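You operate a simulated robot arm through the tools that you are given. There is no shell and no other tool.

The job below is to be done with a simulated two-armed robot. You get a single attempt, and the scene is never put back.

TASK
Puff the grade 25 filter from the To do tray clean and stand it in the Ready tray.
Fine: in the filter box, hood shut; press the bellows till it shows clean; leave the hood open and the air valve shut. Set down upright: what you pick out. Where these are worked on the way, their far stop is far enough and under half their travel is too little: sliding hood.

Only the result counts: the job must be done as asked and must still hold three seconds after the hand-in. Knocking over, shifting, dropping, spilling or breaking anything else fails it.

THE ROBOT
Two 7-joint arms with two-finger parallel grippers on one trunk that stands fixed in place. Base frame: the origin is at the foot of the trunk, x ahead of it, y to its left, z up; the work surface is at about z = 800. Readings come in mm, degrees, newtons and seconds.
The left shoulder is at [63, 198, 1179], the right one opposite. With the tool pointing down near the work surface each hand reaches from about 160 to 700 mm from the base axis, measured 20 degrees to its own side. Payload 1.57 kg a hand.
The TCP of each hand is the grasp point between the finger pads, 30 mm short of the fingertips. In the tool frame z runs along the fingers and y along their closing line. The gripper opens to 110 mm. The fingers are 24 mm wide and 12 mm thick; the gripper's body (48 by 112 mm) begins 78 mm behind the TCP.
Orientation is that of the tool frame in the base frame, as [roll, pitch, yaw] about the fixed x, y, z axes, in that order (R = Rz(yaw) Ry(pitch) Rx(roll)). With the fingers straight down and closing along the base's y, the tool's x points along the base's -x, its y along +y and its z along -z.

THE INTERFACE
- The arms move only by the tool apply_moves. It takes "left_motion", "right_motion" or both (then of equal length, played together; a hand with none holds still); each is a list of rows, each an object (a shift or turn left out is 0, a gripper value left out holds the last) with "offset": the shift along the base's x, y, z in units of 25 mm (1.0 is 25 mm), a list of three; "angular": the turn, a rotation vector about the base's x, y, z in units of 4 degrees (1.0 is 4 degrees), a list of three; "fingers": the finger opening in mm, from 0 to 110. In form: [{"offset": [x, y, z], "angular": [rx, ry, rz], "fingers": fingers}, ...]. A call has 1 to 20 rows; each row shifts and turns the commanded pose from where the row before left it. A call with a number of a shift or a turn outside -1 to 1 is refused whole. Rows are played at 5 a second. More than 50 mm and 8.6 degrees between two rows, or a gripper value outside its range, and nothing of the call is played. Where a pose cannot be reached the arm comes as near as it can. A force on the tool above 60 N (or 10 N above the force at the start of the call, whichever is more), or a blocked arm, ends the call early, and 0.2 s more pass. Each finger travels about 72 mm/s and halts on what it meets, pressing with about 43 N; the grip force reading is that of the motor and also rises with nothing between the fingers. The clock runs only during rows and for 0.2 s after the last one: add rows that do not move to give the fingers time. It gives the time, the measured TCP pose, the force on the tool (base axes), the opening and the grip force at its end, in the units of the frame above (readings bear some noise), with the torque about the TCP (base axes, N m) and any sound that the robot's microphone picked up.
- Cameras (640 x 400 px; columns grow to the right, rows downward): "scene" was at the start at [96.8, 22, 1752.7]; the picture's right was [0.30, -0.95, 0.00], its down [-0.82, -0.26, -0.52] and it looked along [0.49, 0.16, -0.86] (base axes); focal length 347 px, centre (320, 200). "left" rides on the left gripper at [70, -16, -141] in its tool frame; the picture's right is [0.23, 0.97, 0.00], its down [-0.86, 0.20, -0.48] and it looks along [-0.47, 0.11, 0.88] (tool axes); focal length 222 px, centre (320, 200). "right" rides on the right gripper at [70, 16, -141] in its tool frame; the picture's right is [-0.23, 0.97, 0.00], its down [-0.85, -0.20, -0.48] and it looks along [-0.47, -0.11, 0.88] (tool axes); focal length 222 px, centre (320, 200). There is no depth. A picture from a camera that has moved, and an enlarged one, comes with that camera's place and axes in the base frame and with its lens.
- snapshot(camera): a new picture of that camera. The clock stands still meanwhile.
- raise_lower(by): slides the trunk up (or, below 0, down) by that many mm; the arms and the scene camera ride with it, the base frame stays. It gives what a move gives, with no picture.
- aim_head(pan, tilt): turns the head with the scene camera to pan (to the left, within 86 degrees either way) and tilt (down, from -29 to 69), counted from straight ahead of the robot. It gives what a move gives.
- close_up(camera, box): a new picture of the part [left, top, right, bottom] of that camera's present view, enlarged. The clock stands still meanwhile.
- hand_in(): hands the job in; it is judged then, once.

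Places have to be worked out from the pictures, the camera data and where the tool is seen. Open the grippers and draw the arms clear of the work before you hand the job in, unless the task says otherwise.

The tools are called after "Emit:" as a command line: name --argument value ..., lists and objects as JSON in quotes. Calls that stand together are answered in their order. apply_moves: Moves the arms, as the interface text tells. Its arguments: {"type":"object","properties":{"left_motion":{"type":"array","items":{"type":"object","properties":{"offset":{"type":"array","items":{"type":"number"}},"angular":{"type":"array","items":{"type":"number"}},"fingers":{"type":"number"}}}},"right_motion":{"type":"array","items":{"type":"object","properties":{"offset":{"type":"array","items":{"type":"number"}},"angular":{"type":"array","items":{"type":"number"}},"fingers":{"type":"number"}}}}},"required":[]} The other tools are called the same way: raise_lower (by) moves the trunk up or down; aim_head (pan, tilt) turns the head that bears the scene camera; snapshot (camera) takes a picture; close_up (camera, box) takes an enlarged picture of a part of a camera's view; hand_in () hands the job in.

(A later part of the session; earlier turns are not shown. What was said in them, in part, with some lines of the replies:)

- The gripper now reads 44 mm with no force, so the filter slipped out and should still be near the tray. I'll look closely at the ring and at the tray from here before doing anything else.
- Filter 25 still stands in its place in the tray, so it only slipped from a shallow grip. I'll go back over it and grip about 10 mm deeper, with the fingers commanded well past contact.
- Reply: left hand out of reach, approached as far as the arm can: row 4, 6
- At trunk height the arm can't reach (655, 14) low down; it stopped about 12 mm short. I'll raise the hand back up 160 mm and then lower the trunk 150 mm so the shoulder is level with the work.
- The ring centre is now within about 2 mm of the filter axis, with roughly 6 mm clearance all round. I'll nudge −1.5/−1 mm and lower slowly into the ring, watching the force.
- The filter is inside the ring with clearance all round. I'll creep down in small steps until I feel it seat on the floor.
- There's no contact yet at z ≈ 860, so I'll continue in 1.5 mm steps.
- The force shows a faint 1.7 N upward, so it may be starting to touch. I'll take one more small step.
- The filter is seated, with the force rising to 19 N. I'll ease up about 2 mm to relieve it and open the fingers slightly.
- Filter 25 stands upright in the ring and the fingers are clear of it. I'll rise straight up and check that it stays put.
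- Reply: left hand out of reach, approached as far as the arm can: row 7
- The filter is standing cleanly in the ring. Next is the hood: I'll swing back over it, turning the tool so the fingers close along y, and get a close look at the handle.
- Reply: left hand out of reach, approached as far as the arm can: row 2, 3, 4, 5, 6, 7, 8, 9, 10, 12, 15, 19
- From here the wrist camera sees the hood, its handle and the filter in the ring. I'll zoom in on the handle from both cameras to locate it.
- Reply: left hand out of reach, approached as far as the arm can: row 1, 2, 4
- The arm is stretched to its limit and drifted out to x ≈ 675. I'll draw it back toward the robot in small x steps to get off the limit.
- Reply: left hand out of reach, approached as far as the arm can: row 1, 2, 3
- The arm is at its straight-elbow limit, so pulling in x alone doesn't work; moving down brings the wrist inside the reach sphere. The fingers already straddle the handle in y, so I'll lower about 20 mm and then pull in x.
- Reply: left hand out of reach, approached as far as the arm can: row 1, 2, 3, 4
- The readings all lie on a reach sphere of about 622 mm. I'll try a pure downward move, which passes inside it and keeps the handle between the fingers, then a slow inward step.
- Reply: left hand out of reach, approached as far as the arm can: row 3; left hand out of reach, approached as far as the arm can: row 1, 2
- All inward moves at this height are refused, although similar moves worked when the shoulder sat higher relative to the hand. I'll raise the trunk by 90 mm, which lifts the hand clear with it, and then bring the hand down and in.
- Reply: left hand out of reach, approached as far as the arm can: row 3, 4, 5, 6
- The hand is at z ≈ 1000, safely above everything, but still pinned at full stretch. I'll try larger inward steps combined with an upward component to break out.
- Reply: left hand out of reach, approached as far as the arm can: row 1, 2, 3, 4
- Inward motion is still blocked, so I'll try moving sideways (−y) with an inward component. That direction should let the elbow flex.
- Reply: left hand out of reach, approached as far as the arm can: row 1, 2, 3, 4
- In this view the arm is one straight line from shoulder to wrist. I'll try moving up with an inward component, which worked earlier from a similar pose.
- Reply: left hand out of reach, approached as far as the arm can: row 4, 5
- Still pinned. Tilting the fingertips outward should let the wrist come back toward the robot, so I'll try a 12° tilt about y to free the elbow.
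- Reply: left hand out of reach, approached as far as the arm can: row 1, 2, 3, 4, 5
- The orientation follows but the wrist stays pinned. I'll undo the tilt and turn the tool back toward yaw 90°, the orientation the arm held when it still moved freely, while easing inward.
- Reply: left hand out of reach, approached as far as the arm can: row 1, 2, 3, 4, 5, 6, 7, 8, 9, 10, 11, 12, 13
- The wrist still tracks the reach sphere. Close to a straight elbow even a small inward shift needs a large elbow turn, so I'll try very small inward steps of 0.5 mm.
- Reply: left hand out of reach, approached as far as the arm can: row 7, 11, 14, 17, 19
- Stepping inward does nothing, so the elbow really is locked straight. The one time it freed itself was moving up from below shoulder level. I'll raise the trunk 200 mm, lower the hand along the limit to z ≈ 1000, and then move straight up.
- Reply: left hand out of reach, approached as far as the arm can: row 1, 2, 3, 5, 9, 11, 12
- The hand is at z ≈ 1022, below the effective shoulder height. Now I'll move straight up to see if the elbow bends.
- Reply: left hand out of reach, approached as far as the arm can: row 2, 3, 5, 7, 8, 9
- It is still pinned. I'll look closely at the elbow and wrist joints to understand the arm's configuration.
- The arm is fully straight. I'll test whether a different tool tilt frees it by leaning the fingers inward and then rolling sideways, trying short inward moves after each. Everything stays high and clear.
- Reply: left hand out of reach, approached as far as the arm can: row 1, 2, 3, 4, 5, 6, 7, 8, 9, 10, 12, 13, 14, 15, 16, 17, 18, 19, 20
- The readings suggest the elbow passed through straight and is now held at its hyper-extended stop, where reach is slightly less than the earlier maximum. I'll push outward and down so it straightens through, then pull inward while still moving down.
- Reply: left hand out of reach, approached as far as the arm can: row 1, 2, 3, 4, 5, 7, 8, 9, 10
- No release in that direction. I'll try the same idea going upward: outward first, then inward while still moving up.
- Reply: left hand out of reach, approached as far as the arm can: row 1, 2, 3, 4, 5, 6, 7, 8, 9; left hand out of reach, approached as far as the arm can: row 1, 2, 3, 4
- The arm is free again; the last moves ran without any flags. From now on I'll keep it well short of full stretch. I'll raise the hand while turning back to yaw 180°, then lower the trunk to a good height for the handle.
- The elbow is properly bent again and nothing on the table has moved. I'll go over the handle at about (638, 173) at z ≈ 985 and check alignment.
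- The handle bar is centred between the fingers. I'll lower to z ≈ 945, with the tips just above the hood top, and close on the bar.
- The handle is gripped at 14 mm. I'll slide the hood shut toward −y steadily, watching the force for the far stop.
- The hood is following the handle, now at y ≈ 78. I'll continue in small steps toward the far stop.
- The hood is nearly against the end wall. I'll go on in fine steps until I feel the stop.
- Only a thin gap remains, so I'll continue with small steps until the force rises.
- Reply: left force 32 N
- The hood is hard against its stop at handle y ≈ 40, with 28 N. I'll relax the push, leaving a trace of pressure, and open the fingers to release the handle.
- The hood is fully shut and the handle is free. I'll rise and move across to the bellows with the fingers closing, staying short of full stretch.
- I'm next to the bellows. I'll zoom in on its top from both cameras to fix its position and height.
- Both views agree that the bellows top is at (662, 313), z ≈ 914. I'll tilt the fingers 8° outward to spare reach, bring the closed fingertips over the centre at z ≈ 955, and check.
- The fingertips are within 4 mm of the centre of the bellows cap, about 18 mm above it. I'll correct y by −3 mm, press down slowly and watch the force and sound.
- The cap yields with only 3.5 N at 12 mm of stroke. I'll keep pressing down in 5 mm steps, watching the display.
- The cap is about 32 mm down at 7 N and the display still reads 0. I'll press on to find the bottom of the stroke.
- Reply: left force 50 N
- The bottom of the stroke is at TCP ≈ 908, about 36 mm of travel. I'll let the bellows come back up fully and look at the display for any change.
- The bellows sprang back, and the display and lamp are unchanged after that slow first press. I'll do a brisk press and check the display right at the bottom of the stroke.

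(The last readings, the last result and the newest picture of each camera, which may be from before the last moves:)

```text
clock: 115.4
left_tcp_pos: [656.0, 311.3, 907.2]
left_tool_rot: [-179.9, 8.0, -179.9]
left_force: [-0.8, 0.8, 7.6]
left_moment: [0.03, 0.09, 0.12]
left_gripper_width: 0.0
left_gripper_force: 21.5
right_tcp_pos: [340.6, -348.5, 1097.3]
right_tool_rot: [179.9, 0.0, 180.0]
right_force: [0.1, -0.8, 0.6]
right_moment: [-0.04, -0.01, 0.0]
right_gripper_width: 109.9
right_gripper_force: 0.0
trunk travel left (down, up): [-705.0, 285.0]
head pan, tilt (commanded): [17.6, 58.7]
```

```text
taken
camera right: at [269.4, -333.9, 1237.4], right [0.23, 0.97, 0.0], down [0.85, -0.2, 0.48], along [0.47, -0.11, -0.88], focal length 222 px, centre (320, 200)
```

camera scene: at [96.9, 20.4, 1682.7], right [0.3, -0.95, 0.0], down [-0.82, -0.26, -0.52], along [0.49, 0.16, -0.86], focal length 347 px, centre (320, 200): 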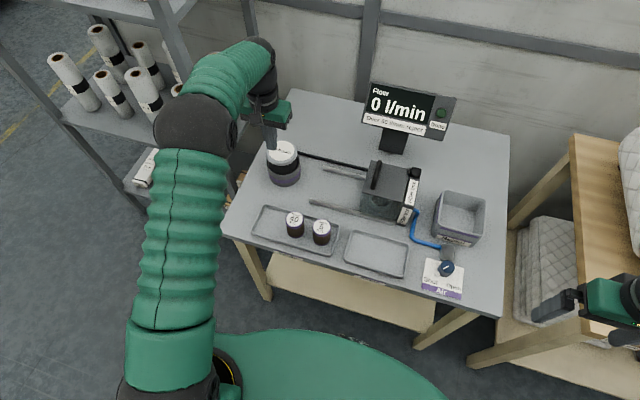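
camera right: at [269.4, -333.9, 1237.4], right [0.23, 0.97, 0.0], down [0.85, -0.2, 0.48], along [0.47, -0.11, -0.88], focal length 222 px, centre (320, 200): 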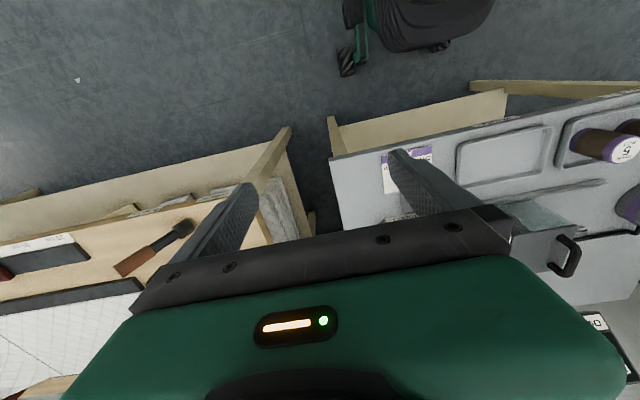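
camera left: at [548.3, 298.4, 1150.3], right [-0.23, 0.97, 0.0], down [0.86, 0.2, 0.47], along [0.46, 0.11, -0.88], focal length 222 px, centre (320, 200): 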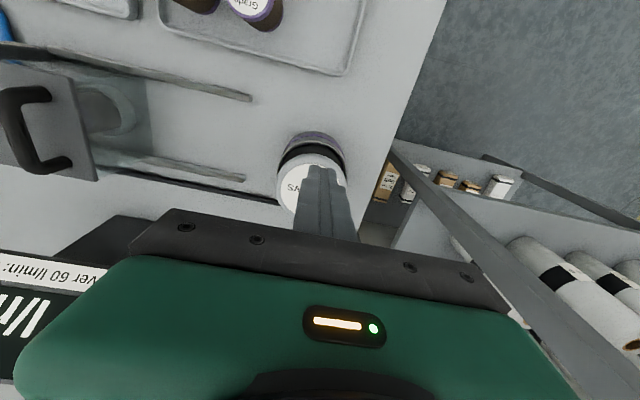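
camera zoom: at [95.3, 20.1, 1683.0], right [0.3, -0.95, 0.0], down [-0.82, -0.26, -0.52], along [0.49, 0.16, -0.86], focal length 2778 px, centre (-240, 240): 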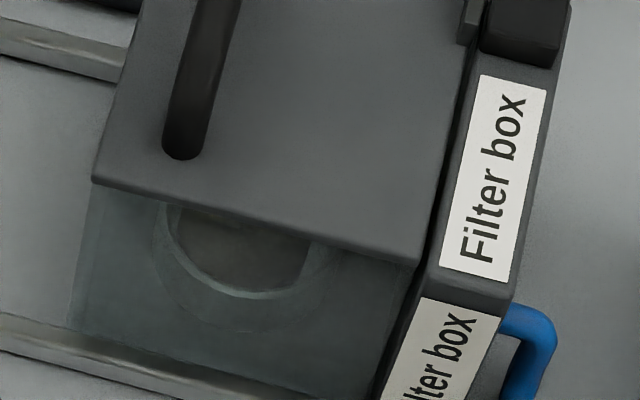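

The filter is visible through the window, still brown and dirty. I'll do several full press cycles and check the display.

Emit:
apply_moves --left_motion '[{"offset": [0, 0, 0.85]}, {"offset": [0, 0, 0.85]}, {"offset": [0, 0, -0.85]}, {"offset": [0, 0, -0.85]}, {"offset": [0, 0, 0.85]}, {"offset": [0, 0, 0.85]}, {"offset": [0, 0, -0.85]}, {"offset": [0, 0, -0.85]}]'

Emit:
close_up --camera "scene" --box '[230, 70, 470, 220]'

Emit:
close_up --camera "scene" --box '[350, 170, 430, 220]'

```text
clock: 117.2
left_tcp_pos: [657.1, 313.1, 908.3]
left_tool_rot: [-179.9, 7.8, 179.9]
left_force: [0.6, -2.4, 7.2]
left_moment: [-0.07, 0.03, 0.06]
left_gripper_width: 0.1
left_gripper_force: 21.1
right_tcp_pos: [340.3, -349.7, 1096.5]
right_tool_rot: [179.9, 0.0, 180.0]
right_force: [0.1, -0.1, 0.4]
right_moment: [0.0, -0.01, -0.01]
right_gripper_width: 110.0
right_gripper_force: 0.1
trunk travel left (down, up): [-705.0, 285.0]
head pan, tilt (commanded): [17.6, 58.7]
```

```text
2.67 times, centred on (350, 145) of scene
camera zoom: at [96.1, 18.6, 1682.9], right [0.3, -0.95, 0.0], down [-0.82, -0.26, -0.52], along [0.49, 0.16, -0.86], focal length 926 px, centre (240, 347)
```

zoom: 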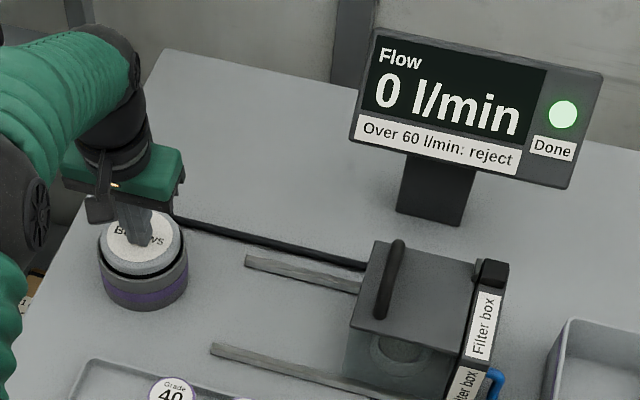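

```text
8.00 times, centred on (390, 195) of scene
camera zoom: at [96.1, 18.6, 1682.9], right [0.3, -0.95, 0.0], down [-0.82, -0.26, -0.52], along [0.49, 0.16, -0.86], focal length 2778 px, centre (-240, 240)
```

zoom: 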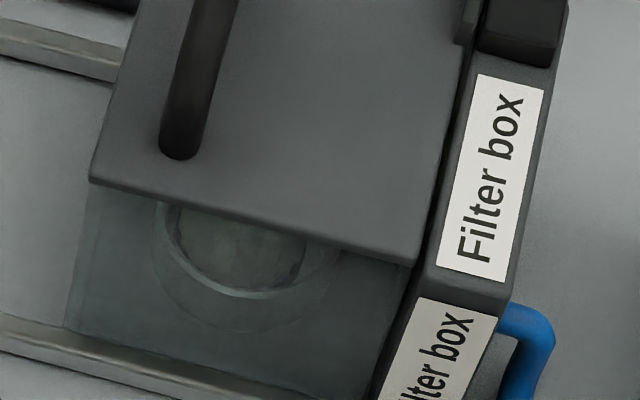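

The Done lamp now glows bright green and the filter looks pale, so it is clean. I'll stop pressing, lift off the bellows, straighten the tool, and head back to the hood handle.

Emit:
apply_moves --left_motion '[{"offset": [0, 0, 0.6]}, {"offset": [0, 0, 0.8]}, {"offset": [0, 0, 0.8]}, {"offset": [-0.4, 0, 0.8]}, {"offset": [-0.5, 0, 0.6]}, {"offset": [-0.4, 0, 0.4]}, {"offset": [-0.3, 0, 0], "angular": [0, 1, 0]}, {"offset": [0, 0, 0], "angular": [0, 1, 0]}, {"offset": [0, 0, 0]}]'

Emit:
snapshot --camera "scene"

```text
clock: 119.2
left_tcp_pos: [617.2, 312.6, 1007.4]
left_tool_rot: [-179.9, -0.2, 180.0]
left_force: [0.0, 0.3, -0.3]
left_moment: [0.01, -0.02, 0.01]
left_gripper_width: 0.1
left_gripper_force: 21.3
right_tcp_pos: [340.2, -349.5, 1096.6]
right_tool_rot: [179.9, 0.0, 180.0]
right_force: [-0.4, 0.6, -0.4]
right_moment: [-0.03, -0.01, -0.01]
right_gripper_width: 110.1
right_gripper_force: 0.1
trunk travel left (down, up): [-705.0, 285.0]
head pan, tilt (commanded): [17.6, 58.7]
```

```text
taken
camera scene: at [96.3, 20.5, 1682.7], right [0.3, -0.95, 0.0], down [-0.82, -0.26, -0.52], along [0.49, 0.16, -0.86], focal length 347 px, centre (320, 200)
```

scene: 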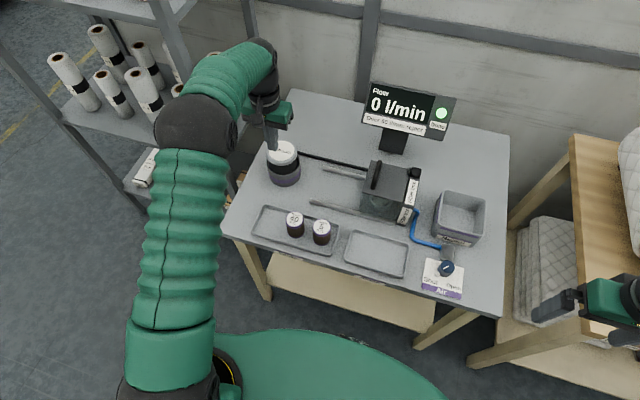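

The lamp stays lit. I'll travel back over the closed hood's handle at about (638, 40) with the fingers opening.

Emit:
apply_moves --left_motion '[{"offset": [0, -0.5, 0]}, {"offset": [0, -0.9, 0]}, {"offset": [0, -0.9, 0]}, {"offset": [0, -0.9, 0]}, {"offset": [0, -0.9, 0]}, {"offset": [0, -0.9, 0]}, {"offset": [0, -0.9, 0]}, {"offset": [0.1, -0.9, 0]}, {"offset": [0.2, -0.9, 0], "fingers": 60}, {"offset": [0.2, -0.9, 0]}, {"offset": [0.2, -0.9, 0]}, {"offset": [0.1, -0.9, -0.3]}, {"offset": [0.04, -0.5, -0.6]}, {"offset": [0, 0, 0]}]'

Emit:
close_up --camera "left" --box '[220, 80, 420, 205]'

Emit:
close_up --camera "scene" --box '[330, 110, 458, 190]'

```text
clock: 122.2
left_tcp_pos: [638.8, 39.3, 983.3]
left_tool_rot: [-179.9, -0.2, 179.9]
left_force: [-0.3, 0.2, -0.4]
left_moment: [0.0, -0.01, 0.0]
left_gripper_width: 60.2
left_gripper_force: 0.0
right_tcp_pos: [340.4, -350.7, 1095.8]
right_tool_rot: [179.9, 0.0, -180.0]
right_force: [0.7, 0.1, -1.1]
right_moment: [-0.02, 0.0, -0.02]
right_gripper_width: 109.9
right_gripper_force: 0.0
trunk travel left (down, up): [-705.0, 285.0]
head pan, tilt (commanded): [17.6, 58.7]
```

```text
3.20 times, centred on (320, 142) of left
camera zoom: at [570.1, 23.0, 1125.1], right [-0.23, 0.97, 0.0], down [0.86, 0.2, 0.47], along [0.46, 0.11, -0.88], focal length 711 px, centre (320, 384)
```

zoom: 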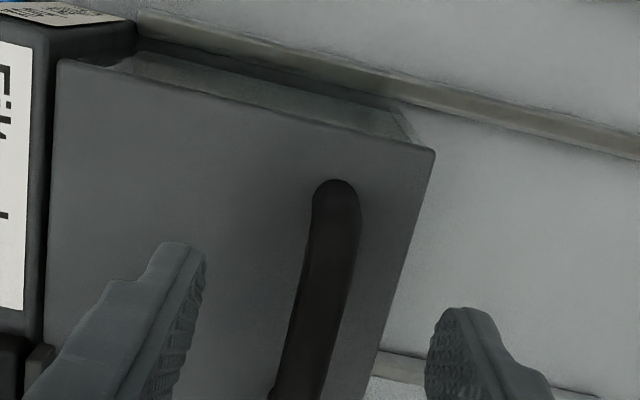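

```text
5.00 times, centred on (394, 150) of scene
camera zoom: at [96.8, 18.6, 1682.7], right [0.3, -0.95, 0.0], down [-0.82, -0.26, -0.52], along [0.49, 0.16, -0.86], focal length 1736 px, centre (-50, 450)
```

zoom: 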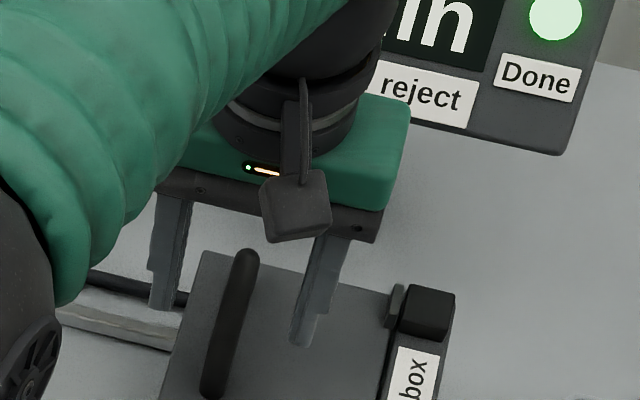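

The handle is again centred between the fingers. I'll lower to z ≈ 946 and grip it.

Emit:
apply_moves --left_motion '[{"offset": [0, 0.04, -0.4]}, {"offset": [0, 0, -0.4]}, {"offset": [0, 0, -0.4]}, {"offset": [0, 0, -0.28]}, {"offset": [0, 0, 0]}, {"fingers": 5}, {"fingers": 5}, {"fingers": 5}, {"fingers": 5}]'

```text
clock: 124.2
left_tcp_pos: [639.4, 39.4, 946.2]
left_tool_rot: [179.9, -0.2, -180.0]
left_force: [-0.7, 5.0, 1.3]
left_moment: [0.01, 0.33, -0.05]
left_gripper_width: 13.6
left_gripper_force: 30.2
right_tcp_pos: [340.1, -349.8, 1096.9]
right_tool_rot: [180.0, 0.0, -180.0]
right_force: [-0.1, -0.6, -0.7]
right_moment: [-0.01, 0.01, 0.0]
right_gripper_width: 110.0
right_gripper_force: 0.0
trunk travel left (down, up): [-705.0, 285.0]
head pan, tilt (commanded): [17.6, 58.7]
```

The handle is gripped. I'll slide the hood open toward +y about 125 mm, then feel for the stop.

Emit:
apply_moves --left_motion '[{"offset": [0, 0.2, 0]}, {"offset": [0, 0.4, 0]}, {"offset": [0, 0.5, 0]}, {"offset": [0, 0.5, 0]}, {"offset": [0, 0.5, 0]}, {"offset": [0, 0.5, 0]}, {"offset": [0, 0.5, 0]}, {"offset": [0, 0.5, 0]}, {"offset": [0, 0.5, 0]}, {"offset": [0, 0.5, 0]}, {"offset": [0, 0.3, 0]}, {"offset": [0, 0, 0]}]'

Emit:
snapshot --camera "scene"

```text
clock: 126.8
left_tcp_pos: [639.5, 162.4, 946.8]
left_tool_rot: [179.9, -0.1, -180.0]
left_force: [17.1, 0.5, 12.8]
left_moment: [-0.03, 0.48, -0.04]
left_gripper_width: 13.8
left_gripper_force: 30.2
right_tcp_pos: [341.3, -351.6, 1096.0]
right_tool_rot: [179.9, -0.1, 180.0]
right_force: [0.3, 0.7, 0.4]
right_moment: [-0.03, 0.01, 0.05]
right_gripper_width: 109.8
right_gripper_force: 0.1
trunk travel left (down, up): [-705.0, 285.0]
head pan, tilt (commanded): [17.6, 58.7]
```

```text
taken
camera scene: at [99.3, 18.4, 1682.7], right [0.3, -0.95, 0.0], down [-0.82, -0.26, -0.52], along [0.49, 0.16, -0.86], focal length 347 px, centre (320, 200)
```

scene: 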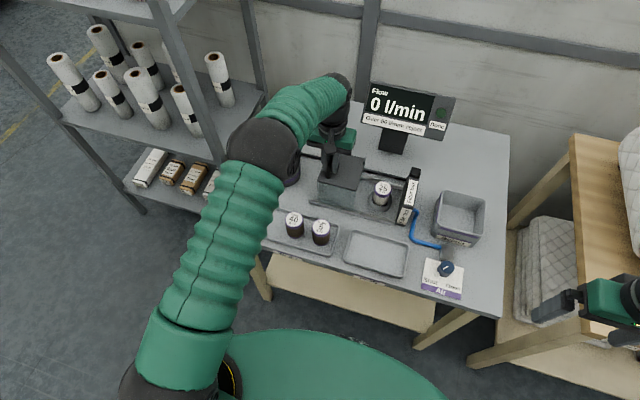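

The hood is open to y ≈ 162 and the filter now looks pale and clean. I'll finish the last bit of travel in small steps to the stop.

Emit:
apply_moves --left_motion '[{"offset": [-0.05, 0.15, 0]}, {"offset": [-0.05, 0.15, 0]}, {"offset": [0, 0.1, 0]}, {"offset": [0, 0, 0]}]'

Emit:
apply_moves --left_motion '[{"offset": [0, 0.1, 0]}, {"offset": [0, 0.1, 0]}, {"offset": [0, 0, 0]}]'

```text
clock: 127.8
left_tcp_pos: [639.5, 171.8, 946.3]
left_tool_rot: [-180.0, -0.2, 180.0]
left_force: [23.7, -0.2, 13.4]
left_moment: [-0.03, -0.06, -0.04]
left_gripper_width: 13.8
left_gripper_force: 30.6
right_tcp_pos: [341.5, -350.5, 1095.3]
right_tool_rot: [179.9, -0.1, -180.0]
right_force: [0.3, -0.3, 0.5]
right_moment: [-0.01, 0.0, 0.02]
right_gripper_width: 110.3
right_gripper_force: 0.0
trunk travel left (down, up): [-705.0, 285.0]
head pan, tilt (commanded): [17.6, 58.7]
```

```text
clock: 128.6
left_tcp_pos: [637.3, 175.2, 946.8]
left_tool_rot: [-180.0, -0.1, 180.0]
left_force: [22.2, -4.7, 15.5]
left_moment: [0.0, -0.02, 0.04]
left_gripper_width: 13.7
left_gripper_force: 30.5
right_tcp_pos: [341.7, -353.2, 1094.0]
right_tool_rot: [179.8, -0.1, -179.9]
right_force: [0.5, 0.3, -1.2]
right_moment: [0.01, -0.02, 0.01]
right_gripper_width: 110.0
right_gripper_force: 0.1
trunk travel left (down, up): [-705.0, 285.0]
head pan, tilt (commanded): [17.6, 58.7]
```

The handle is at its original open position, with y-force starting to build. I'll take one more step to confirm the stop, and relieve the sideways x load.

Emit:
apply_moves --left_motion '[{"offset": [0.1, 0.1, 0]}, {"offset": [0, 0.1, 0]}, {"offset": [0, 0, 0]}]'

```text
clock: 129.4
left_tcp_pos: [638.6, 176.2, 945.5]
left_tool_rot: [-179.9, -0.4, 180.0]
left_force: [7.8, -26.2, 4.1]
left_moment: [-0.11, -0.62, 0.24]
left_gripper_width: 13.8
left_gripper_force: 30.7
right_tcp_pos: [340.4, -354.9, 1094.3]
right_tool_rot: [179.8, 0.0, -179.9]
right_force: [0.5, -0.3, 0.0]
right_moment: [-0.03, 0.0, 0.02]
right_gripper_width: 109.9
right_gripper_force: 0.0
trunk travel left (down, up): [-705.0, 285.0]
head pan, tilt (commanded): [17.6, 58.7]
```

The hood is fully open against its stop. I'll relax, release the handle, and rise.

Emit:
apply_moves --left_motion '[{"offset": [0, -0.1, 0]}, {"offset": [0, -0.05, 0]}, {"fingers": 30}, {"fingers": 50}, {"fingers": 60}, {"fingers": 60}, {"offset": [0, 0, 0.5]}, {"offset": [0, 0, 0.8]}, {"offset": [0, 0, 0.8]}, {"offset": [-0.2, 0, 0.5]}, {"offset": [-0.2, 0, 0]}, {"offset": [0, 0, 0]}]'

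Emit:
close_up --camera "scene" --box '[280, 120, 440, 220]'

Emit:
snapshot --camera "left"

```text
clock: 132.0
left_tcp_pos: [628.3, 180.2, 1012.5]
left_tool_rot: [-179.9, -0.3, -179.9]
left_force: [0.2, 0.2, -0.6]
left_moment: [-0.01, 0.07, -0.01]
left_gripper_width: 60.1
left_gripper_force: 0.1
right_tcp_pos: [341.7, -349.8, 1095.0]
right_tool_rot: [180.0, 0.0, 179.9]
right_force: [-0.2, -0.1, 0.1]
right_moment: [-0.04, -0.01, 0.01]
right_gripper_width: 110.0
right_gripper_force: 0.1
trunk travel left (down, up): [-705.0, 285.0]
head pan, tilt (commanded): [17.6, 58.7]
```

```text
4.00 times, centred on (360, 170) of scene
camera zoom: at [97.2, 20.2, 1682.7], right [0.3, -0.95, 0.0], down [-0.82, -0.26, -0.52], along [0.49, 0.16, -0.86], focal length 1389 px, centre (160, 320)
```

zoom: 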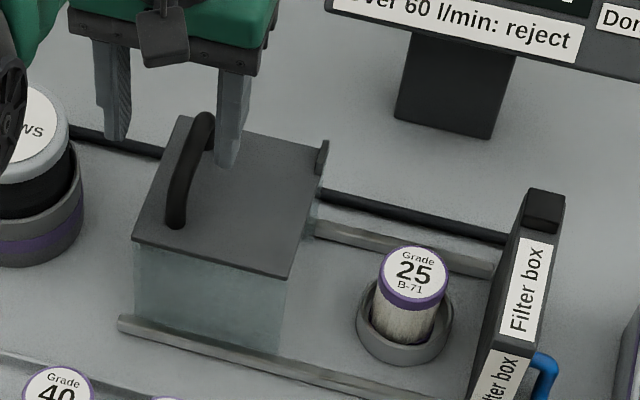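

```text
taken
camera left: at [560.2, 164.2, 1153.1], right [-0.23, 0.97, 0.0], down [0.86, 0.2, 0.47], along [0.46, 0.11, -0.88], focal length 222 px, centre (320, 200)
```

left: 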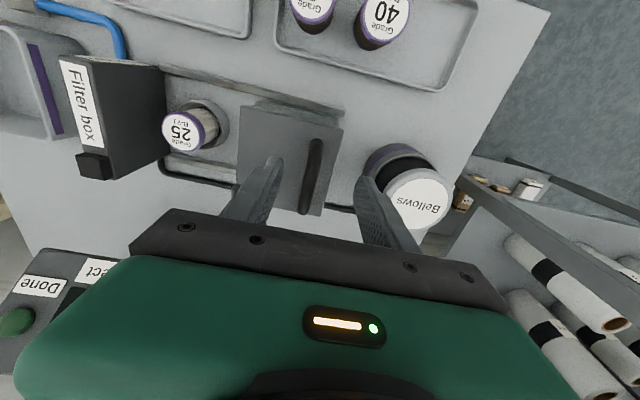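

Filter 25 is clean and the hood is open at its stop. I'll tilt the fingers 8° outward, still closing along y, so the wrist stays well inside reach, and move above the ring.

Emit:
apply_moves --left_motion '[{"angular": [0, -1, 0]}, {"angular": [0, -1, 0]}, {"offset": [0, -0.5, 0]}, {"offset": [0.1, -0.9, 0]}, {"offset": [0.1, -0.9, 0]}, {"offset": [0.1, -0.9, 0], "fingers": 68}, {"offset": [0.15, -0.9, 0]}, {"offset": [0.15, -0.9, 0]}, {"offset": [0.2, -0.9, 0]}, {"offset": [0.2, -0.7, 0]}, {"offset": [0, -0.1, -0.4]}, {"offset": [0, 0, -0.6]}, {"offset": [0, 0, -0.4]}, {"offset": [0, 0, 0]}]'

Emit:
snapshot --camera "left"

Emit:
close_up --camera "scene" --box '[330, 110, 458, 190]'

```text
clock: 135.0
left_tcp_pos: [653.4, 11.3, 975.5]
left_tool_rot: [179.9, 7.8, -180.0]
left_force: [0.4, -0.1, -0.6]
left_moment: [-0.01, 0.0, 0.01]
left_gripper_width: 68.0
left_gripper_force: 0.1
right_tcp_pos: [341.3, -350.3, 1097.0]
right_tool_rot: [179.9, 0.1, -179.9]
right_force: [-0.1, 0.4, -0.7]
right_moment: [0.02, 0.01, -0.03]
right_gripper_width: 109.9
right_gripper_force: 0.0
trunk travel left (down, up): [-705.0, 285.0]
head pan, tilt (commanded): [17.6, 58.7]
```

```text
taken
camera left: at [566.2, -5.5, 1106.6], right [-0.23, 0.97, -0.03], down [0.78, 0.2, 0.59], along [0.58, 0.11, -0.81], focal length 222 px, centre (320, 200)
```

left: 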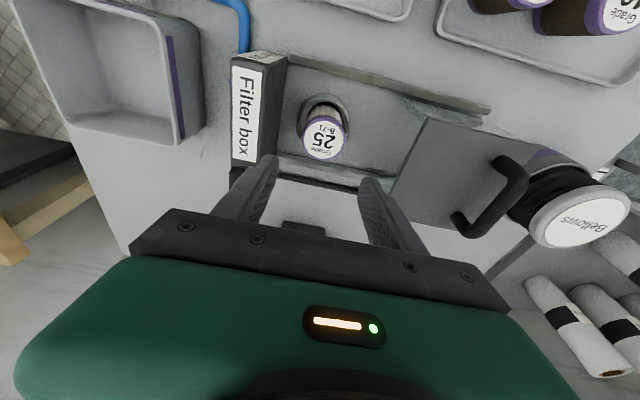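

```text
5.00 times, centred on (394, 150) of scene
camera zoom: at [96.7, 18.4, 1682.7], right [0.3, -0.95, 0.0], down [-0.82, -0.26, -0.52], along [0.49, 0.16, -0.86], focal length 1736 px, centre (-50, 450)
```

zoom: 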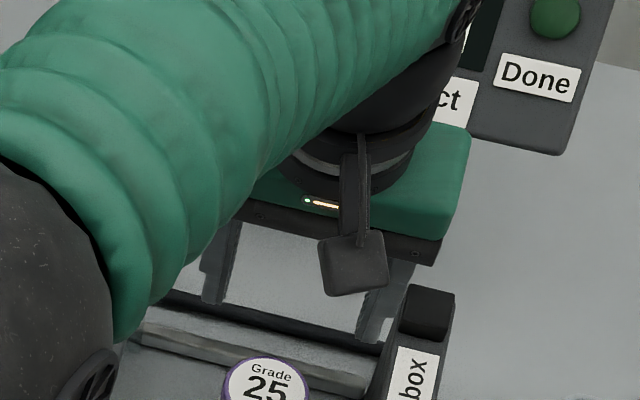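

The filter's top is at (655, 11.5), right under the tool. I'll lower to z ≈ 900 and check finger clearances to the end wall.

Emit:
apply_moves --left_motion '[{"offset": [0, 0, -0.5]}, {"offset": [0, 0, -0.7]}, {"offset": [0, 0, -0.7]}, {"offset": [0, 0, -0.7]}, {"offset": [0, 0, -0.4]}, {"offset": [0, 0, 0]}]'

Emit:
close_up --camera "left" --box '[200, 80, 440, 230]'

Emit:
close_up --camera "scene" --box '[330, 130, 458, 210]'

```text
clock: 136.4
left_tcp_pos: [653.5, 10.1, 901.3]
left_tool_rot: [-180.0, 7.8, -179.9]
left_force: [-0.5, -0.2, 0.2]
left_moment: [0.03, 0.04, 0.01]
left_gripper_width: 67.9
left_gripper_force: 0.0
right_tcp_pos: [339.7, -350.6, 1096.0]
right_tool_rot: [179.9, 0.0, -180.0]
right_force: [-0.7, 0.2, 0.8]
right_moment: [0.01, 0.02, 0.01]
right_gripper_width: 110.0
right_gripper_force: 0.1
trunk travel left (down, up): [-705.0, 285.0]
head pan, tilt (commanded): [17.6, 58.7]
```

```text
2.67 times, centred on (320, 155) of left
camera zoom: at [566.2, -7.0, 1031.6], right [-0.23, 0.97, -0.03], down [0.78, 0.2, 0.59], along [0.58, 0.11, -0.81], focal length 592 px, centre (320, 320)
```

zoom: 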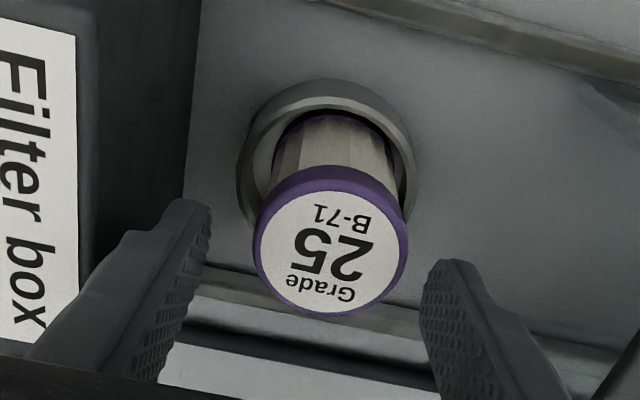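

```text
5.00 times, centred on (394, 170) of scene
camera zoom: at [96.8, 18.4, 1682.7], right [0.3, -0.95, 0.0], down [-0.82, -0.26, -0.52], along [0.49, 0.16, -0.86], focal length 1736 px, centre (-50, 350)
```

zoom: 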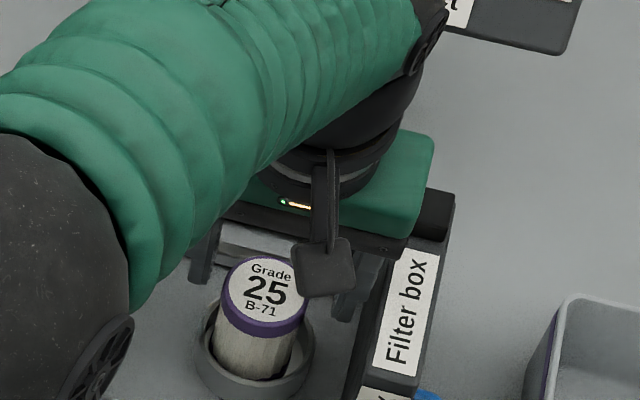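

The alignment is good; the filter is about 2 mm toward +y. I'll shift by that and lower to z ≈ 864 around the filter.

Emit:
apply_moves --left_motion '[{"offset": [0, 0.08, -0.4]}, {"offset": [0, 0, -0.4]}, {"offset": [0, 0, -0.4]}, {"offset": [0, 0, -0.3]}, {"offset": [0, 0, 0]}]'

Emit:
close_up --camera "left" --box '[200, 100, 440, 250]'

Emit:
close_up --camera "scene" --box '[330, 130, 458, 210]'

```text
clock: 137.6
left_tcp_pos: [653.1, 12.9, 863.4]
left_tool_rot: [-180.0, 7.7, 180.0]
left_force: [0.3, 0.2, -0.4]
left_moment: [-0.02, -0.01, -0.01]
left_gripper_width: 68.0
left_gripper_force: 0.2
right_tcp_pos: [340.4, -350.3, 1096.2]
right_tool_rot: [179.9, 0.0, 180.0]
right_force: [-0.7, 0.0, 0.5]
right_moment: [0.01, -0.01, 0.01]
right_gripper_width: 110.2
right_gripper_force: 0.0
trunk travel left (down, up): [-705.0, 285.0]
head pan, tilt (commanded): [17.6, 58.7]
```

```text
2.67 times, centred on (320, 175) of left
camera zoom: at [565.2, -4.0, 994.0], right [-0.23, 0.97, -0.03], down [0.78, 0.2, 0.59], along [0.58, 0.11, -0.81], focal length 592 px, centre (320, 267)
```

zoom: 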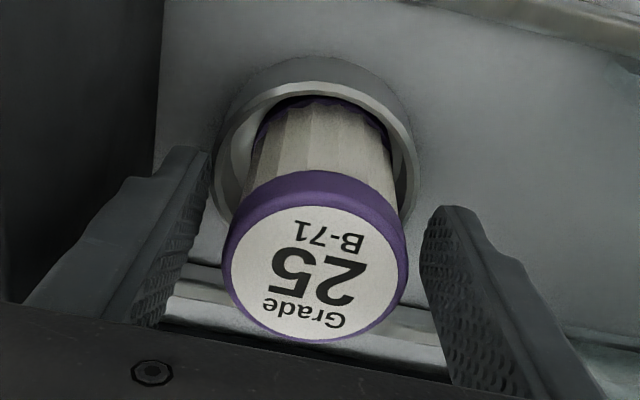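

```text
5.00 times, centred on (394, 170) of scene
camera zoom: at [96.9, 18.4, 1682.7], right [0.3, -0.95, 0.0], down [-0.82, -0.26, -0.52], along [0.49, 0.16, -0.86], focal length 1736 px, centre (-50, 350)
```

zoom: 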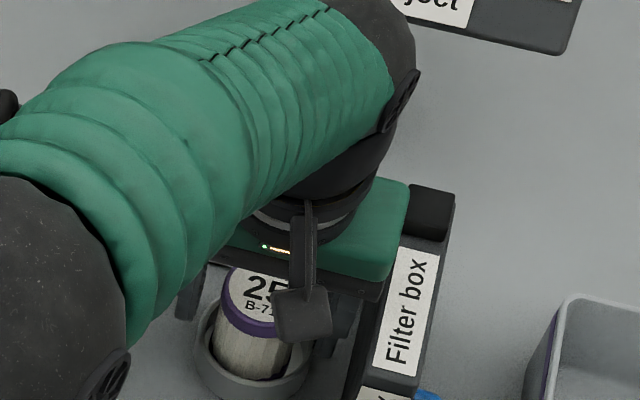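

The fingers straddle the filter with clearance both sides, and its top is about 8 mm above the grasp point. I'll close firmly and lift a little to test.

Emit:
apply_moves --left_motion '[{"offset": [-0.06, 0, -0.05]}, {"fingers": 20}, {"fingers": 20}, {"fingers": 20}, {"fingers": 20}, {"fingers": 20}, {"offset": [0, 0, 0.2]}, {"offset": [0, 0, 0.2]}, {"offset": [0, 0, 0.2]}, {"offset": [0, 0, 0]}]'

Emit:
close_up --camera "left" --box '[200, 100, 440, 250]'

Emit:
close_up --camera "scene" --box '[330, 130, 458, 210]'

```text
clock: 139.8
left_tcp_pos: [651.2, 12.9, 877.8]
left_tool_rot: [-180.0, 7.8, -179.9]
left_force: [-0.5, 0.4, 0.1]
left_moment: [0.0, 0.01, -0.02]
left_gripper_width: 46.6
left_gripper_force: 42.7
right_tcp_pos: [341.5, -350.8, 1095.8]
right_tool_rot: [179.9, 0.1, 179.9]
right_force: [0.9, 0.2, 0.1]
right_moment: [-0.02, 0.02, 0.01]
right_gripper_width: 109.9
right_gripper_force: 0.0
trunk travel left (down, up): [-705.0, 285.0]
head pan, tilt (commanded): [17.6, 58.7]
```

```text
2.67 times, centred on (320, 175) of left
camera zoom: at [564.7, -2.6, 1007.5], right [-0.23, 0.97, -0.03], down [0.78, 0.2, 0.59], along [0.58, 0.11, -0.81], focal length 592 px, centre (320, 267)
```

zoom: 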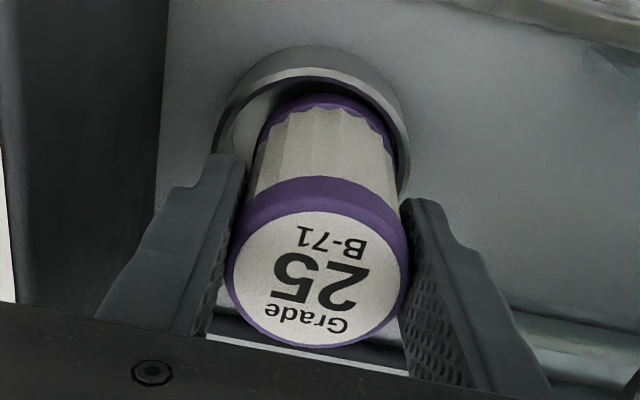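

```text
5.00 times, centred on (394, 170) of scene
camera zoom: at [97.2, 18.4, 1682.7], right [0.3, -0.95, 0.0], down [-0.82, -0.26, -0.52], along [0.49, 0.16, -0.86], focal length 1736 px, centre (-50, 350)
```

zoom: 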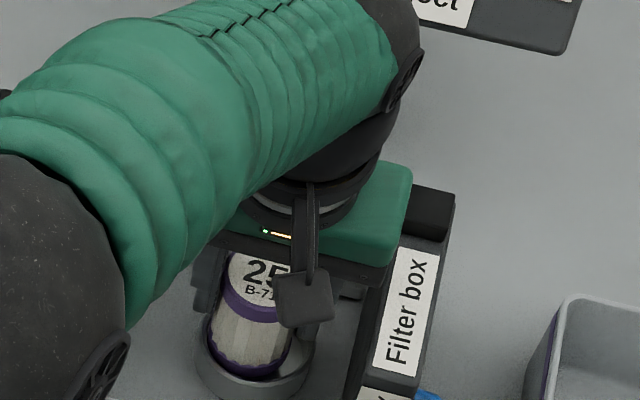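

The filter is lifted and held firmly at 46.6 mm. I'll raise it clear of the ring, bring it straight back in −x, then over the Ready tray, whose centre I place near (485, −20).

Emit:
apply_moves --left_motion '[{"offset": [0, 0, 0.4]}, {"offset": [0, 0, 0.6]}, {"offset": [0, 0, 0.7]}, {"offset": [-0.3, 0, 0.7]}, {"offset": [-0.5, 0, 0.7]}, {"offset": [-0.6, 0, 0.3]}, {"offset": [-0.6, 0, 0]}, {"offset": [-0.6, 0, 0]}, {"offset": [-0.6, -0.1, 0]}, {"offset": [-0.6, -0.1, 0]}, {"offset": [-0.6, -0.1, 0]}, {"offset": [-0.6, -0.1, 0]}, {"offset": [-0.6, -0.1, 0]}, {"offset": [-0.5, -0.1, 0]}, {"offset": [-0.4, -0.1, 0]}, {"offset": [-0.2, -0.1, 0]}, {"offset": [0, 0, 0]}]'

Emit:
snapshot --camera "left"

Emit:
snapshot --camera "scene"

```text
clock: 143.4
left_tcp_pos: [485.3, -8.4, 963.7]
left_tool_rot: [-179.9, 7.8, 180.0]
left_force: [1.2, -0.3, -1.2]
left_moment: [0.02, -0.02, 0.03]
left_gripper_width: 46.7
left_gripper_force: 42.7
right_tcp_pos: [340.0, -349.6, 1095.4]
right_tool_rot: [179.8, 0.0, -179.9]
right_force: [-0.5, -0.5, 0.8]
right_moment: [0.01, 0.02, 0.01]
right_gripper_width: 109.9
right_gripper_force: 0.1
trunk travel left (down, up): [-705.0, 285.0]
head pan, tilt (commanded): [17.6, 58.7]
```

```text
taken
camera left: at [397.7, -24.3, 1093.3], right [-0.23, 0.97, -0.03], down [0.78, 0.2, 0.59], along [0.58, 0.11, -0.81], focal length 222 px, centre (320, 200)
```

left: 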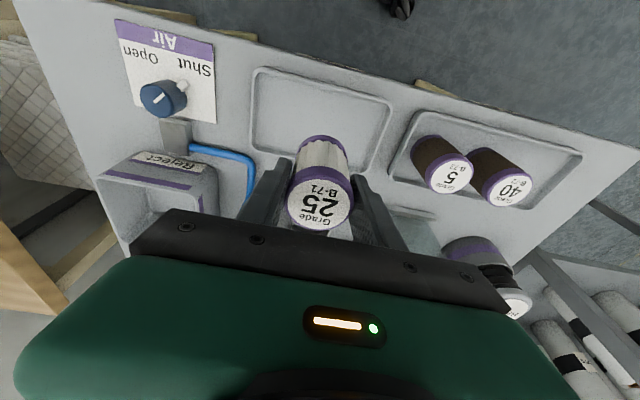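

```text
taken
camera scene: at [96.4, 18.2, 1682.7], right [0.3, -0.95, 0.0], down [-0.82, -0.26, -0.52], along [0.49, 0.16, -0.86], focal length 347 px, centre (320, 200)
```

scene: 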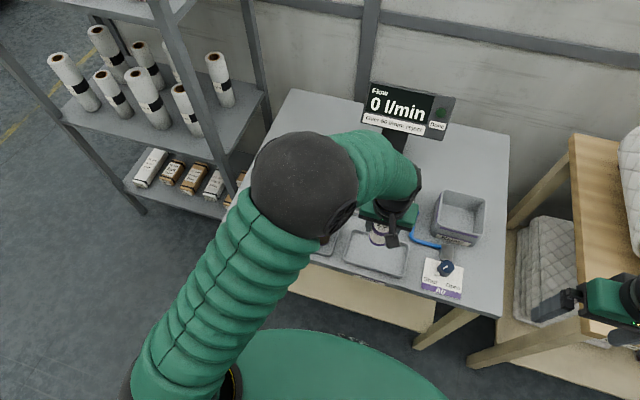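

The filter hangs over the Ready tray, near its centre. I'll lower it to just above the tray floor and check.

Emit:
apply_moves --left_motion '[{"offset": [0, -0.2, -0.4]}, {"offset": [0, 0, -0.7]}, {"offset": [0, 0, -0.7]}, {"offset": [0, 0, -0.7]}, {"offset": [0, 0, -0.6]}, {"offset": [0, 0, -0.4]}, {"offset": [0, 0, -0.2]}, {"offset": [0, 0, 0]}]'

Emit:
close_up --camera "left" --box '[200, 80, 440, 230]'

Emit:
close_up --camera "scene" --box '[320, 190, 448, 270]'

```text
clock: 145.2
left_tcp_pos: [486.4, -9.5, 871.0]
left_tool_rot: [-179.9, 7.8, -179.5]
left_force: [0.6, -0.2, -0.8]
left_moment: [0.0, 0.02, -0.03]
left_gripper_width: 46.6
left_gripper_force: 42.7
right_tcp_pos: [340.4, -349.8, 1097.4]
right_tool_rot: [179.8, -0.1, 180.0]
right_force: [-0.2, -0.1, 0.0]
right_moment: [-0.01, 0.03, -0.01]
right_gripper_width: 110.0
right_gripper_force: 0.0
trunk travel left (down, up): [-705.0, 285.0]
head pan, tilt (commanded): [17.6, 58.7]
```

```text
2.67 times, centred on (320, 155) of left
camera zoom: at [399.0, -26.8, 1001.5], right [-0.23, 0.97, -0.03], down [0.78, 0.21, 0.59], along [0.58, 0.11, -0.81], focal length 592 px, centre (320, 320)
```

zoom: 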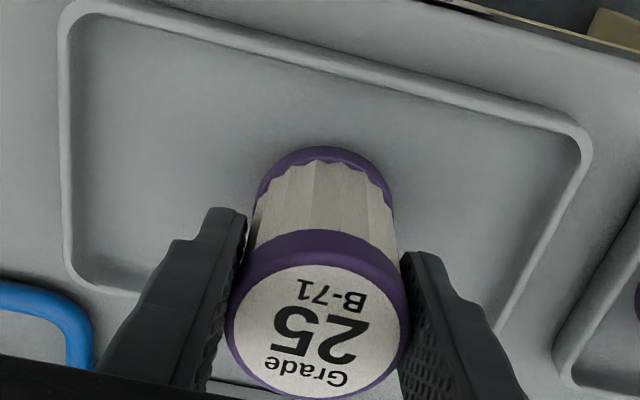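

```text
5.00 times, centred on (384, 230) of scene
camera zoom: at [96.5, 18.1, 1682.6], right [0.3, -0.95, 0.0], down [-0.82, -0.26, -0.52], along [0.49, 0.16, -0.86], focal length 1736 px, centre (0, 50)
```

zoom: 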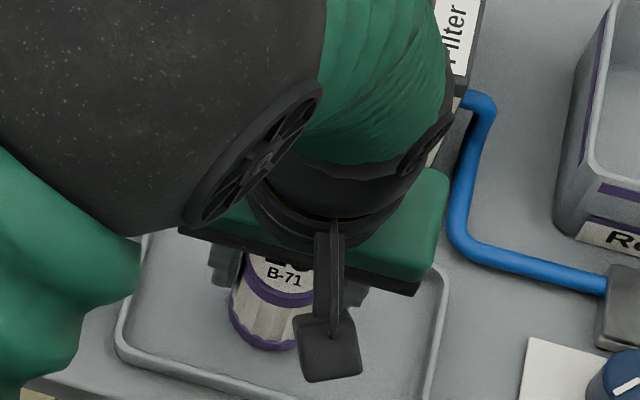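

The filter is well inside the Ready tray and upright. I'll creep down until it touches.

Emit:
apply_moves --left_motion '[{"offset": [0, 0, -0.1]}, {"offset": [0, 0, -0.1]}, {"offset": [0, 0, 0]}]'

Emit:
apply_moves --left_motion '[{"offset": [0, 0, -0.06]}, {"offset": [0, 0, 0]}]'

```text
clock: 146.0
left_tcp_pos: [486.1, -10.1, 867.6]
left_tool_rot: [-179.9, 7.9, -179.5]
left_force: [0.0, 0.0, 0.1]
left_moment: [0.01, 0.01, 0.01]
left_gripper_width: 46.8
left_gripper_force: 43.0
right_tcp_pos: [340.5, -351.1, 1096.3]
right_tool_rot: [179.9, 0.0, 180.0]
right_force: [0.9, 0.4, 0.3]
right_moment: [0.01, -0.03, -0.01]
right_gripper_width: 110.0
right_gripper_force: 0.1
trunk travel left (down, up): [-705.0, 285.0]
head pan, tilt (commanded): [17.6, 58.7]
```

```text
clock: 146.6
left_tcp_pos: [486.7, -9.1, 866.1]
left_tool_rot: [-179.8, 8.0, -179.5]
left_force: [-0.9, 0.4, -0.9]
left_moment: [0.0, -0.04, -0.01]
left_gripper_width: 46.7
left_gripper_force: 43.0
right_tcp_pos: [339.9, -351.6, 1095.3]
right_tool_rot: [179.9, 0.0, 180.0]
right_force: [0.0, -0.4, 0.3]
right_moment: [-0.01, 0.02, 0.03]
right_gripper_width: 110.1
right_gripper_force: 0.1
trunk travel left (down, up): [-705.0, 285.0]
head pan, tilt (commanded): [17.6, 58.7]
```

No contact yet at z ≈ 866; I'll continue in small steps.

Emit:
apply_moves --left_motion '[{"offset": [0, 0, -0.06]}, {"offset": [0, 0, 0]}]'

Emit:
apply_moves --left_motion '[{"offset": [0, 0, -0.06]}, {"offset": [0, 0, 0]}]'

```text
clock: 147.2
left_tcp_pos: [487.5, -7.5, 863.6]
left_tool_rot: [180.0, 7.8, -179.5]
left_force: [-0.3, 0.4, -0.9]
left_moment: [0.0, 0.01, -0.02]
left_gripper_width: 46.7
left_gripper_force: 42.8
right_tcp_pos: [340.3, -350.8, 1096.0]
right_tool_rot: [180.0, 0.0, 180.0]
right_force: [0.4, 0.2, -0.1]
right_moment: [0.0, -0.03, 0.0]
right_gripper_width: 110.0
right_gripper_force: 0.0
trunk travel left (down, up): [-705.0, 285.0]
head pan, tilt (commanded): [17.6, 58.7]
```

```text
clock: 147.8
left_tcp_pos: [487.1, -8.1, 862.9]
left_tool_rot: [-179.9, 7.8, -179.5]
left_force: [-0.2, -0.7, 4.4]
left_moment: [0.0, 0.03, -0.02]
left_gripper_width: 46.7
left_gripper_force: 43.2
right_tcp_pos: [340.0, -350.9, 1095.7]
right_tool_rot: [179.9, 0.0, -179.9]
right_force: [-0.2, 0.1, 0.0]
right_moment: [-0.03, -0.01, 0.0]
right_gripper_width: 110.0
right_gripper_force: 0.0
trunk travel left (down, up): [-705.0, 285.0]
head pan, tilt (commanded): [17.6, 58.7]
```

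It has touched the tray floor at 4.4 N. I'll settle it a fraction more, then open the fingers gently.

Emit:
apply_moves --left_motion '[{"offset": [0, 0, -0.03]}, {"offset": [0, 0, 0]}, {"fingers": 50}, {"fingers": 56}, {"fingers": 62}, {"fingers": 68}, {"fingers": 68}]'

Emit:
close_up --camera "left" --box '[200, 80, 440, 230]'

Emit:
close_up --camera "scene" --box '[320, 190, 448, 270]'

```text
clock: 149.4
left_tcp_pos: [486.2, -7.4, 861.2]
left_tool_rot: [179.9, 7.6, -179.4]
left_force: [0.4, 0.1, 0.0]
left_moment: [-0.02, 0.05, -0.01]
left_gripper_width: 68.1
left_gripper_force: 0.2
right_tcp_pos: [339.7, -350.5, 1095.3]
right_tool_rot: [179.9, 0.0, -180.0]
right_force: [-0.4, 0.2, -0.4]
right_moment: [0.01, 0.01, 0.0]
right_gripper_width: 110.2
right_gripper_force: 0.1
trunk travel left (down, up): [-705.0, 285.0]
head pan, tilt (commanded): [17.6, 58.7]
```

```text
2.67 times, centred on (320, 155) of left
camera zoom: at [399.2, -25.0, 991.0], right [-0.24, 0.97, -0.03], down [0.78, 0.21, 0.59], along [0.58, 0.12, -0.81], focal length 592 px, centre (320, 320)
```

zoom: 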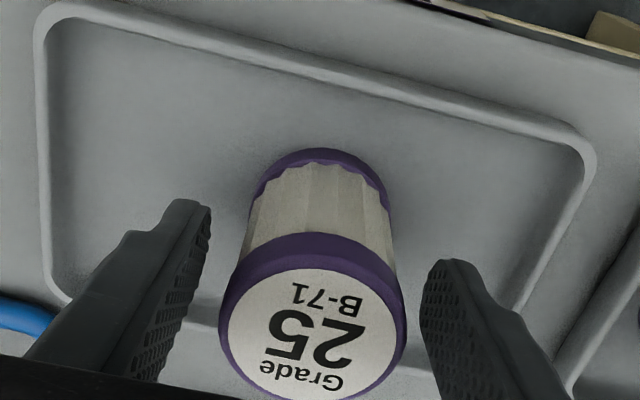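

```text
5.00 times, centred on (384, 230) of scene
camera zoom: at [96.1, 18.1, 1682.3], right [0.3, -0.95, 0.0], down [-0.82, -0.26, -0.52], along [0.49, 0.16, -0.86], focal length 1736 px, centre (0, 50)
```

zoom: 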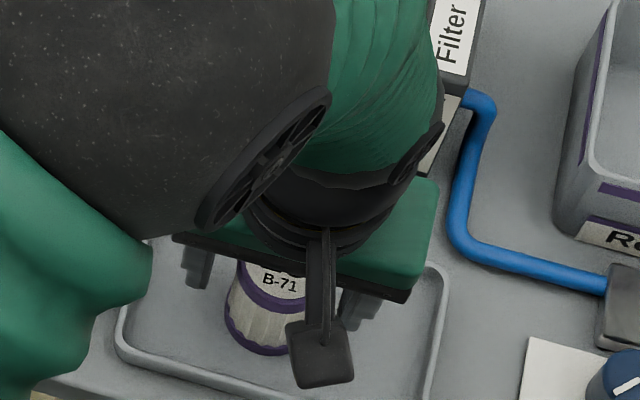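

Filter 25 stands upright in the Ready tray and the fingers are clear. I'll rise straight up and then move the left arm away to its side.

Emit:
apply_moves --left_motion '[{"offset": [0, 0, 0.3]}, {"offset": [0, 0, 0.6]}, {"offset": [0, 0, 0.8]}, {"offset": [0, 0, 0.8]}, {"offset": [0, 0, 0.8]}, {"offset": [0, 0, 0.8]}, {"offset": [0, 0, 0.8]}, {"offset": [0, 0, 0.6]}]'

Emit:
apply_moves --left_motion '[{"offset": [0, 0.5, 0.3], "angular": [0, 1, 0]}, {"offset": [0, 0.8, 0.3], "angular": [0, 1, 0]}, {"offset": [-0.1, 0.9, 0.3]}, {"offset": [-0.2, 0.9, 0.3]}, {"offset": [-0.2, 0.9, 0.3]}, {"offset": [-0.2, 0.9, 0.3]}, {"offset": [-0.2, 0.9, 0.3]}, {"offset": [-0.2, 0.9, 0.2]}, {"offset": [-0.2, 0.9, 0]}, {"offset": [-0.2, 0.9, 0]}, {"offset": [-0.2, 0.9, 0]}, {"offset": [-0.2, 0.9, 0]}, {"offset": [0, 0.9, 0]}, {"offset": [0, 0.9, 0]}, {"offset": [0, 0.6, 0]}, {"offset": [0, 0, 0]}]'

Emit:
snapshot --camera "scene"

Emit:
close_up --camera "scene" --box '[240, 130, 480, 280]'

```text
clock: 151.2
left_tcp_pos: [487.1, -1.7, 993.6]
left_tool_rot: [179.6, 7.4, -178.9]
left_force: [-0.8, 0.2, 0.3]
left_moment: [-0.02, -0.02, 0.02]
left_gripper_width: 68.2
left_gripper_force: 0.0
right_tcp_pos: [339.9, -351.2, 1097.0]
right_tool_rot: [179.9, 0.0, 180.0]
right_force: [-0.1, -0.3, 0.3]
right_moment: [0.02, -0.04, 0.01]
right_gripper_width: 109.9
right_gripper_force: 0.1
trunk travel left (down, up): [-705.0, 285.0]
head pan, tilt (commanded): [17.6, 58.7]
```

```text
clock: 154.6
left_tcp_pos: [436.2, 305.9, 1054.4]
left_tool_rot: [-179.9, -0.2, 180.0]
left_force: [0.3, 0.1, -1.1]
left_moment: [0.02, -0.02, -0.01]
left_gripper_width: 67.7
left_gripper_force: 0.1
right_tcp_pos: [340.4, -348.7, 1096.3]
right_tool_rot: [180.0, 0.0, -180.0]
right_force: [0.6, -0.3, 0.2]
right_moment: [0.01, 0.02, 0.02]
right_gripper_width: 110.0
right_gripper_force: 0.0
trunk travel left (down, up): [-705.0, 285.0]
head pan, tilt (commanded): [17.6, 58.7]
```

```text
taken
camera scene: at [95.8, 20.2, 1682.7], right [0.3, -0.95, 0.0], down [-0.82, -0.26, -0.52], along [0.49, 0.16, -0.86], focal length 347 px, centre (320, 200)
```

scene: 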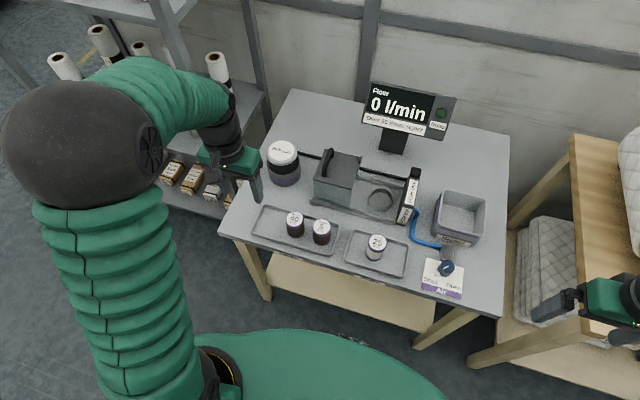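

```text
2.67 times, centred on (360, 205) of scene
camera zoom: at [95.8, 20.2, 1682.7], right [0.3, -0.95, 0.0], down [-0.82, -0.26, -0.52], along [0.49, 0.16, -0.86], focal length 926 px, centre (213, 187)
```

zoom: 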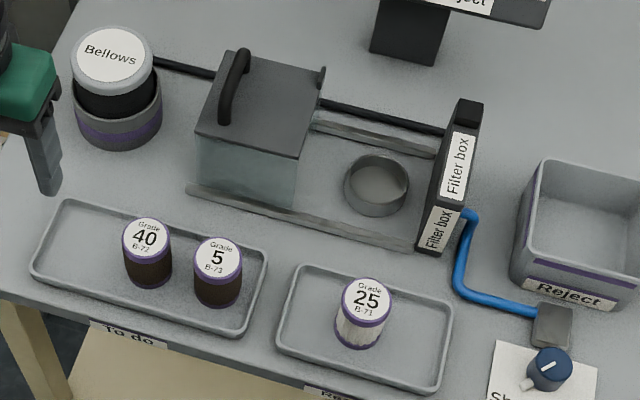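

Filter 25 stands clean and upright in the Ready tray, filters 40 and 5 are untouched, and the hood is open. I'll check the air valve and the Ready tray label once more before handing in.

Emit:
close_up --camera "scene" --box '[400, 225, 496, 305]'

Emit:
close_up --camera "scene" --box '[310, 210, 438, 290]'

Emit:
close_up --camera "scene" --box '[340, 70, 468, 150]'

```text
5.00 times, centred on (448, 265) of scene
camera zoom: at [95.8, 20.2, 1682.7], right [0.3, -0.95, 0.0], down [-0.82, -0.26, -0.52], along [0.49, 0.16, -0.86], focal length 1736 px, centre (-320, -125)
```

zoom: 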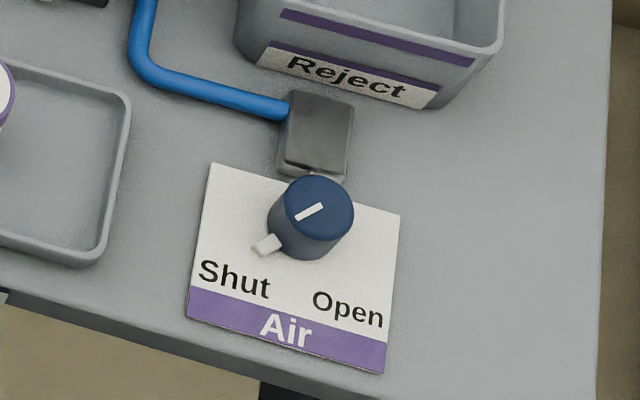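

```text
5.00 times, centred on (374, 250) of scene
camera zoom: at [95.8, 20.2, 1682.7], right [0.3, -0.95, 0.0], down [-0.82, -0.26, -0.52], along [0.49, 0.16, -0.86], focal length 1736 px, centre (50, -50)
```

zoom: 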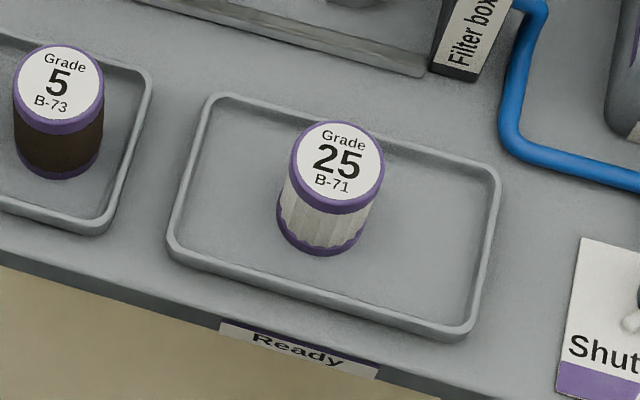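

```text
5.00 times, centred on (404, 110) of scene
camera zoom: at [95.8, 20.2, 1682.7], right [0.3, -0.95, 0.0], down [-0.82, -0.26, -0.52], along [0.49, 0.16, -0.86], focal length 1736 px, centre (-100, 650)
```

zoom: 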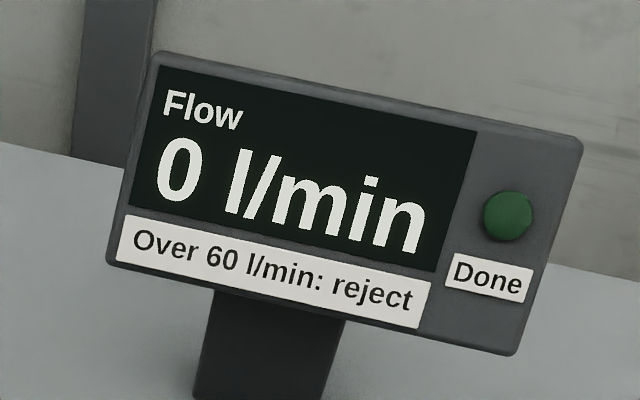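

The valve points to Shut, filter 25 stands clean and upright in the Ready tray, and the hood is open. The Done lamp lit during puffing, the bellows are released, and both grippers are open and clear of the work. I'm handing in.

Emit:
hand_in

```text
The job is handed in.
```

I puffed the grade 25 filter clean and stood it upright in the Ready tray, and the job is handed in. I don't have the judging result yet.

- **Cleaning:** With the filter in the box and the hood hard against its closed stop, I pressed the bellows until the Done lamp lit. The filter changed from brown to pale.
- **How things were left:** The hood is open against its stop and the air valve points to Shut. The grade 40 and 5 filters are still standing in the To do tray, both grippers are open, and the arms are clear of the work.
- **Flow sign:** The display carries a sign reading "Over 60 l/min: reject". The flow read 0 l/min every time I looked, but I looked only between moves and never opened the air valve. I followed your instruction and used the Ready tray.
- **Slip:** On the first pick-up the filter slipped out of a shallow grip. It stayed standing in the To do tray, and the second grip held.
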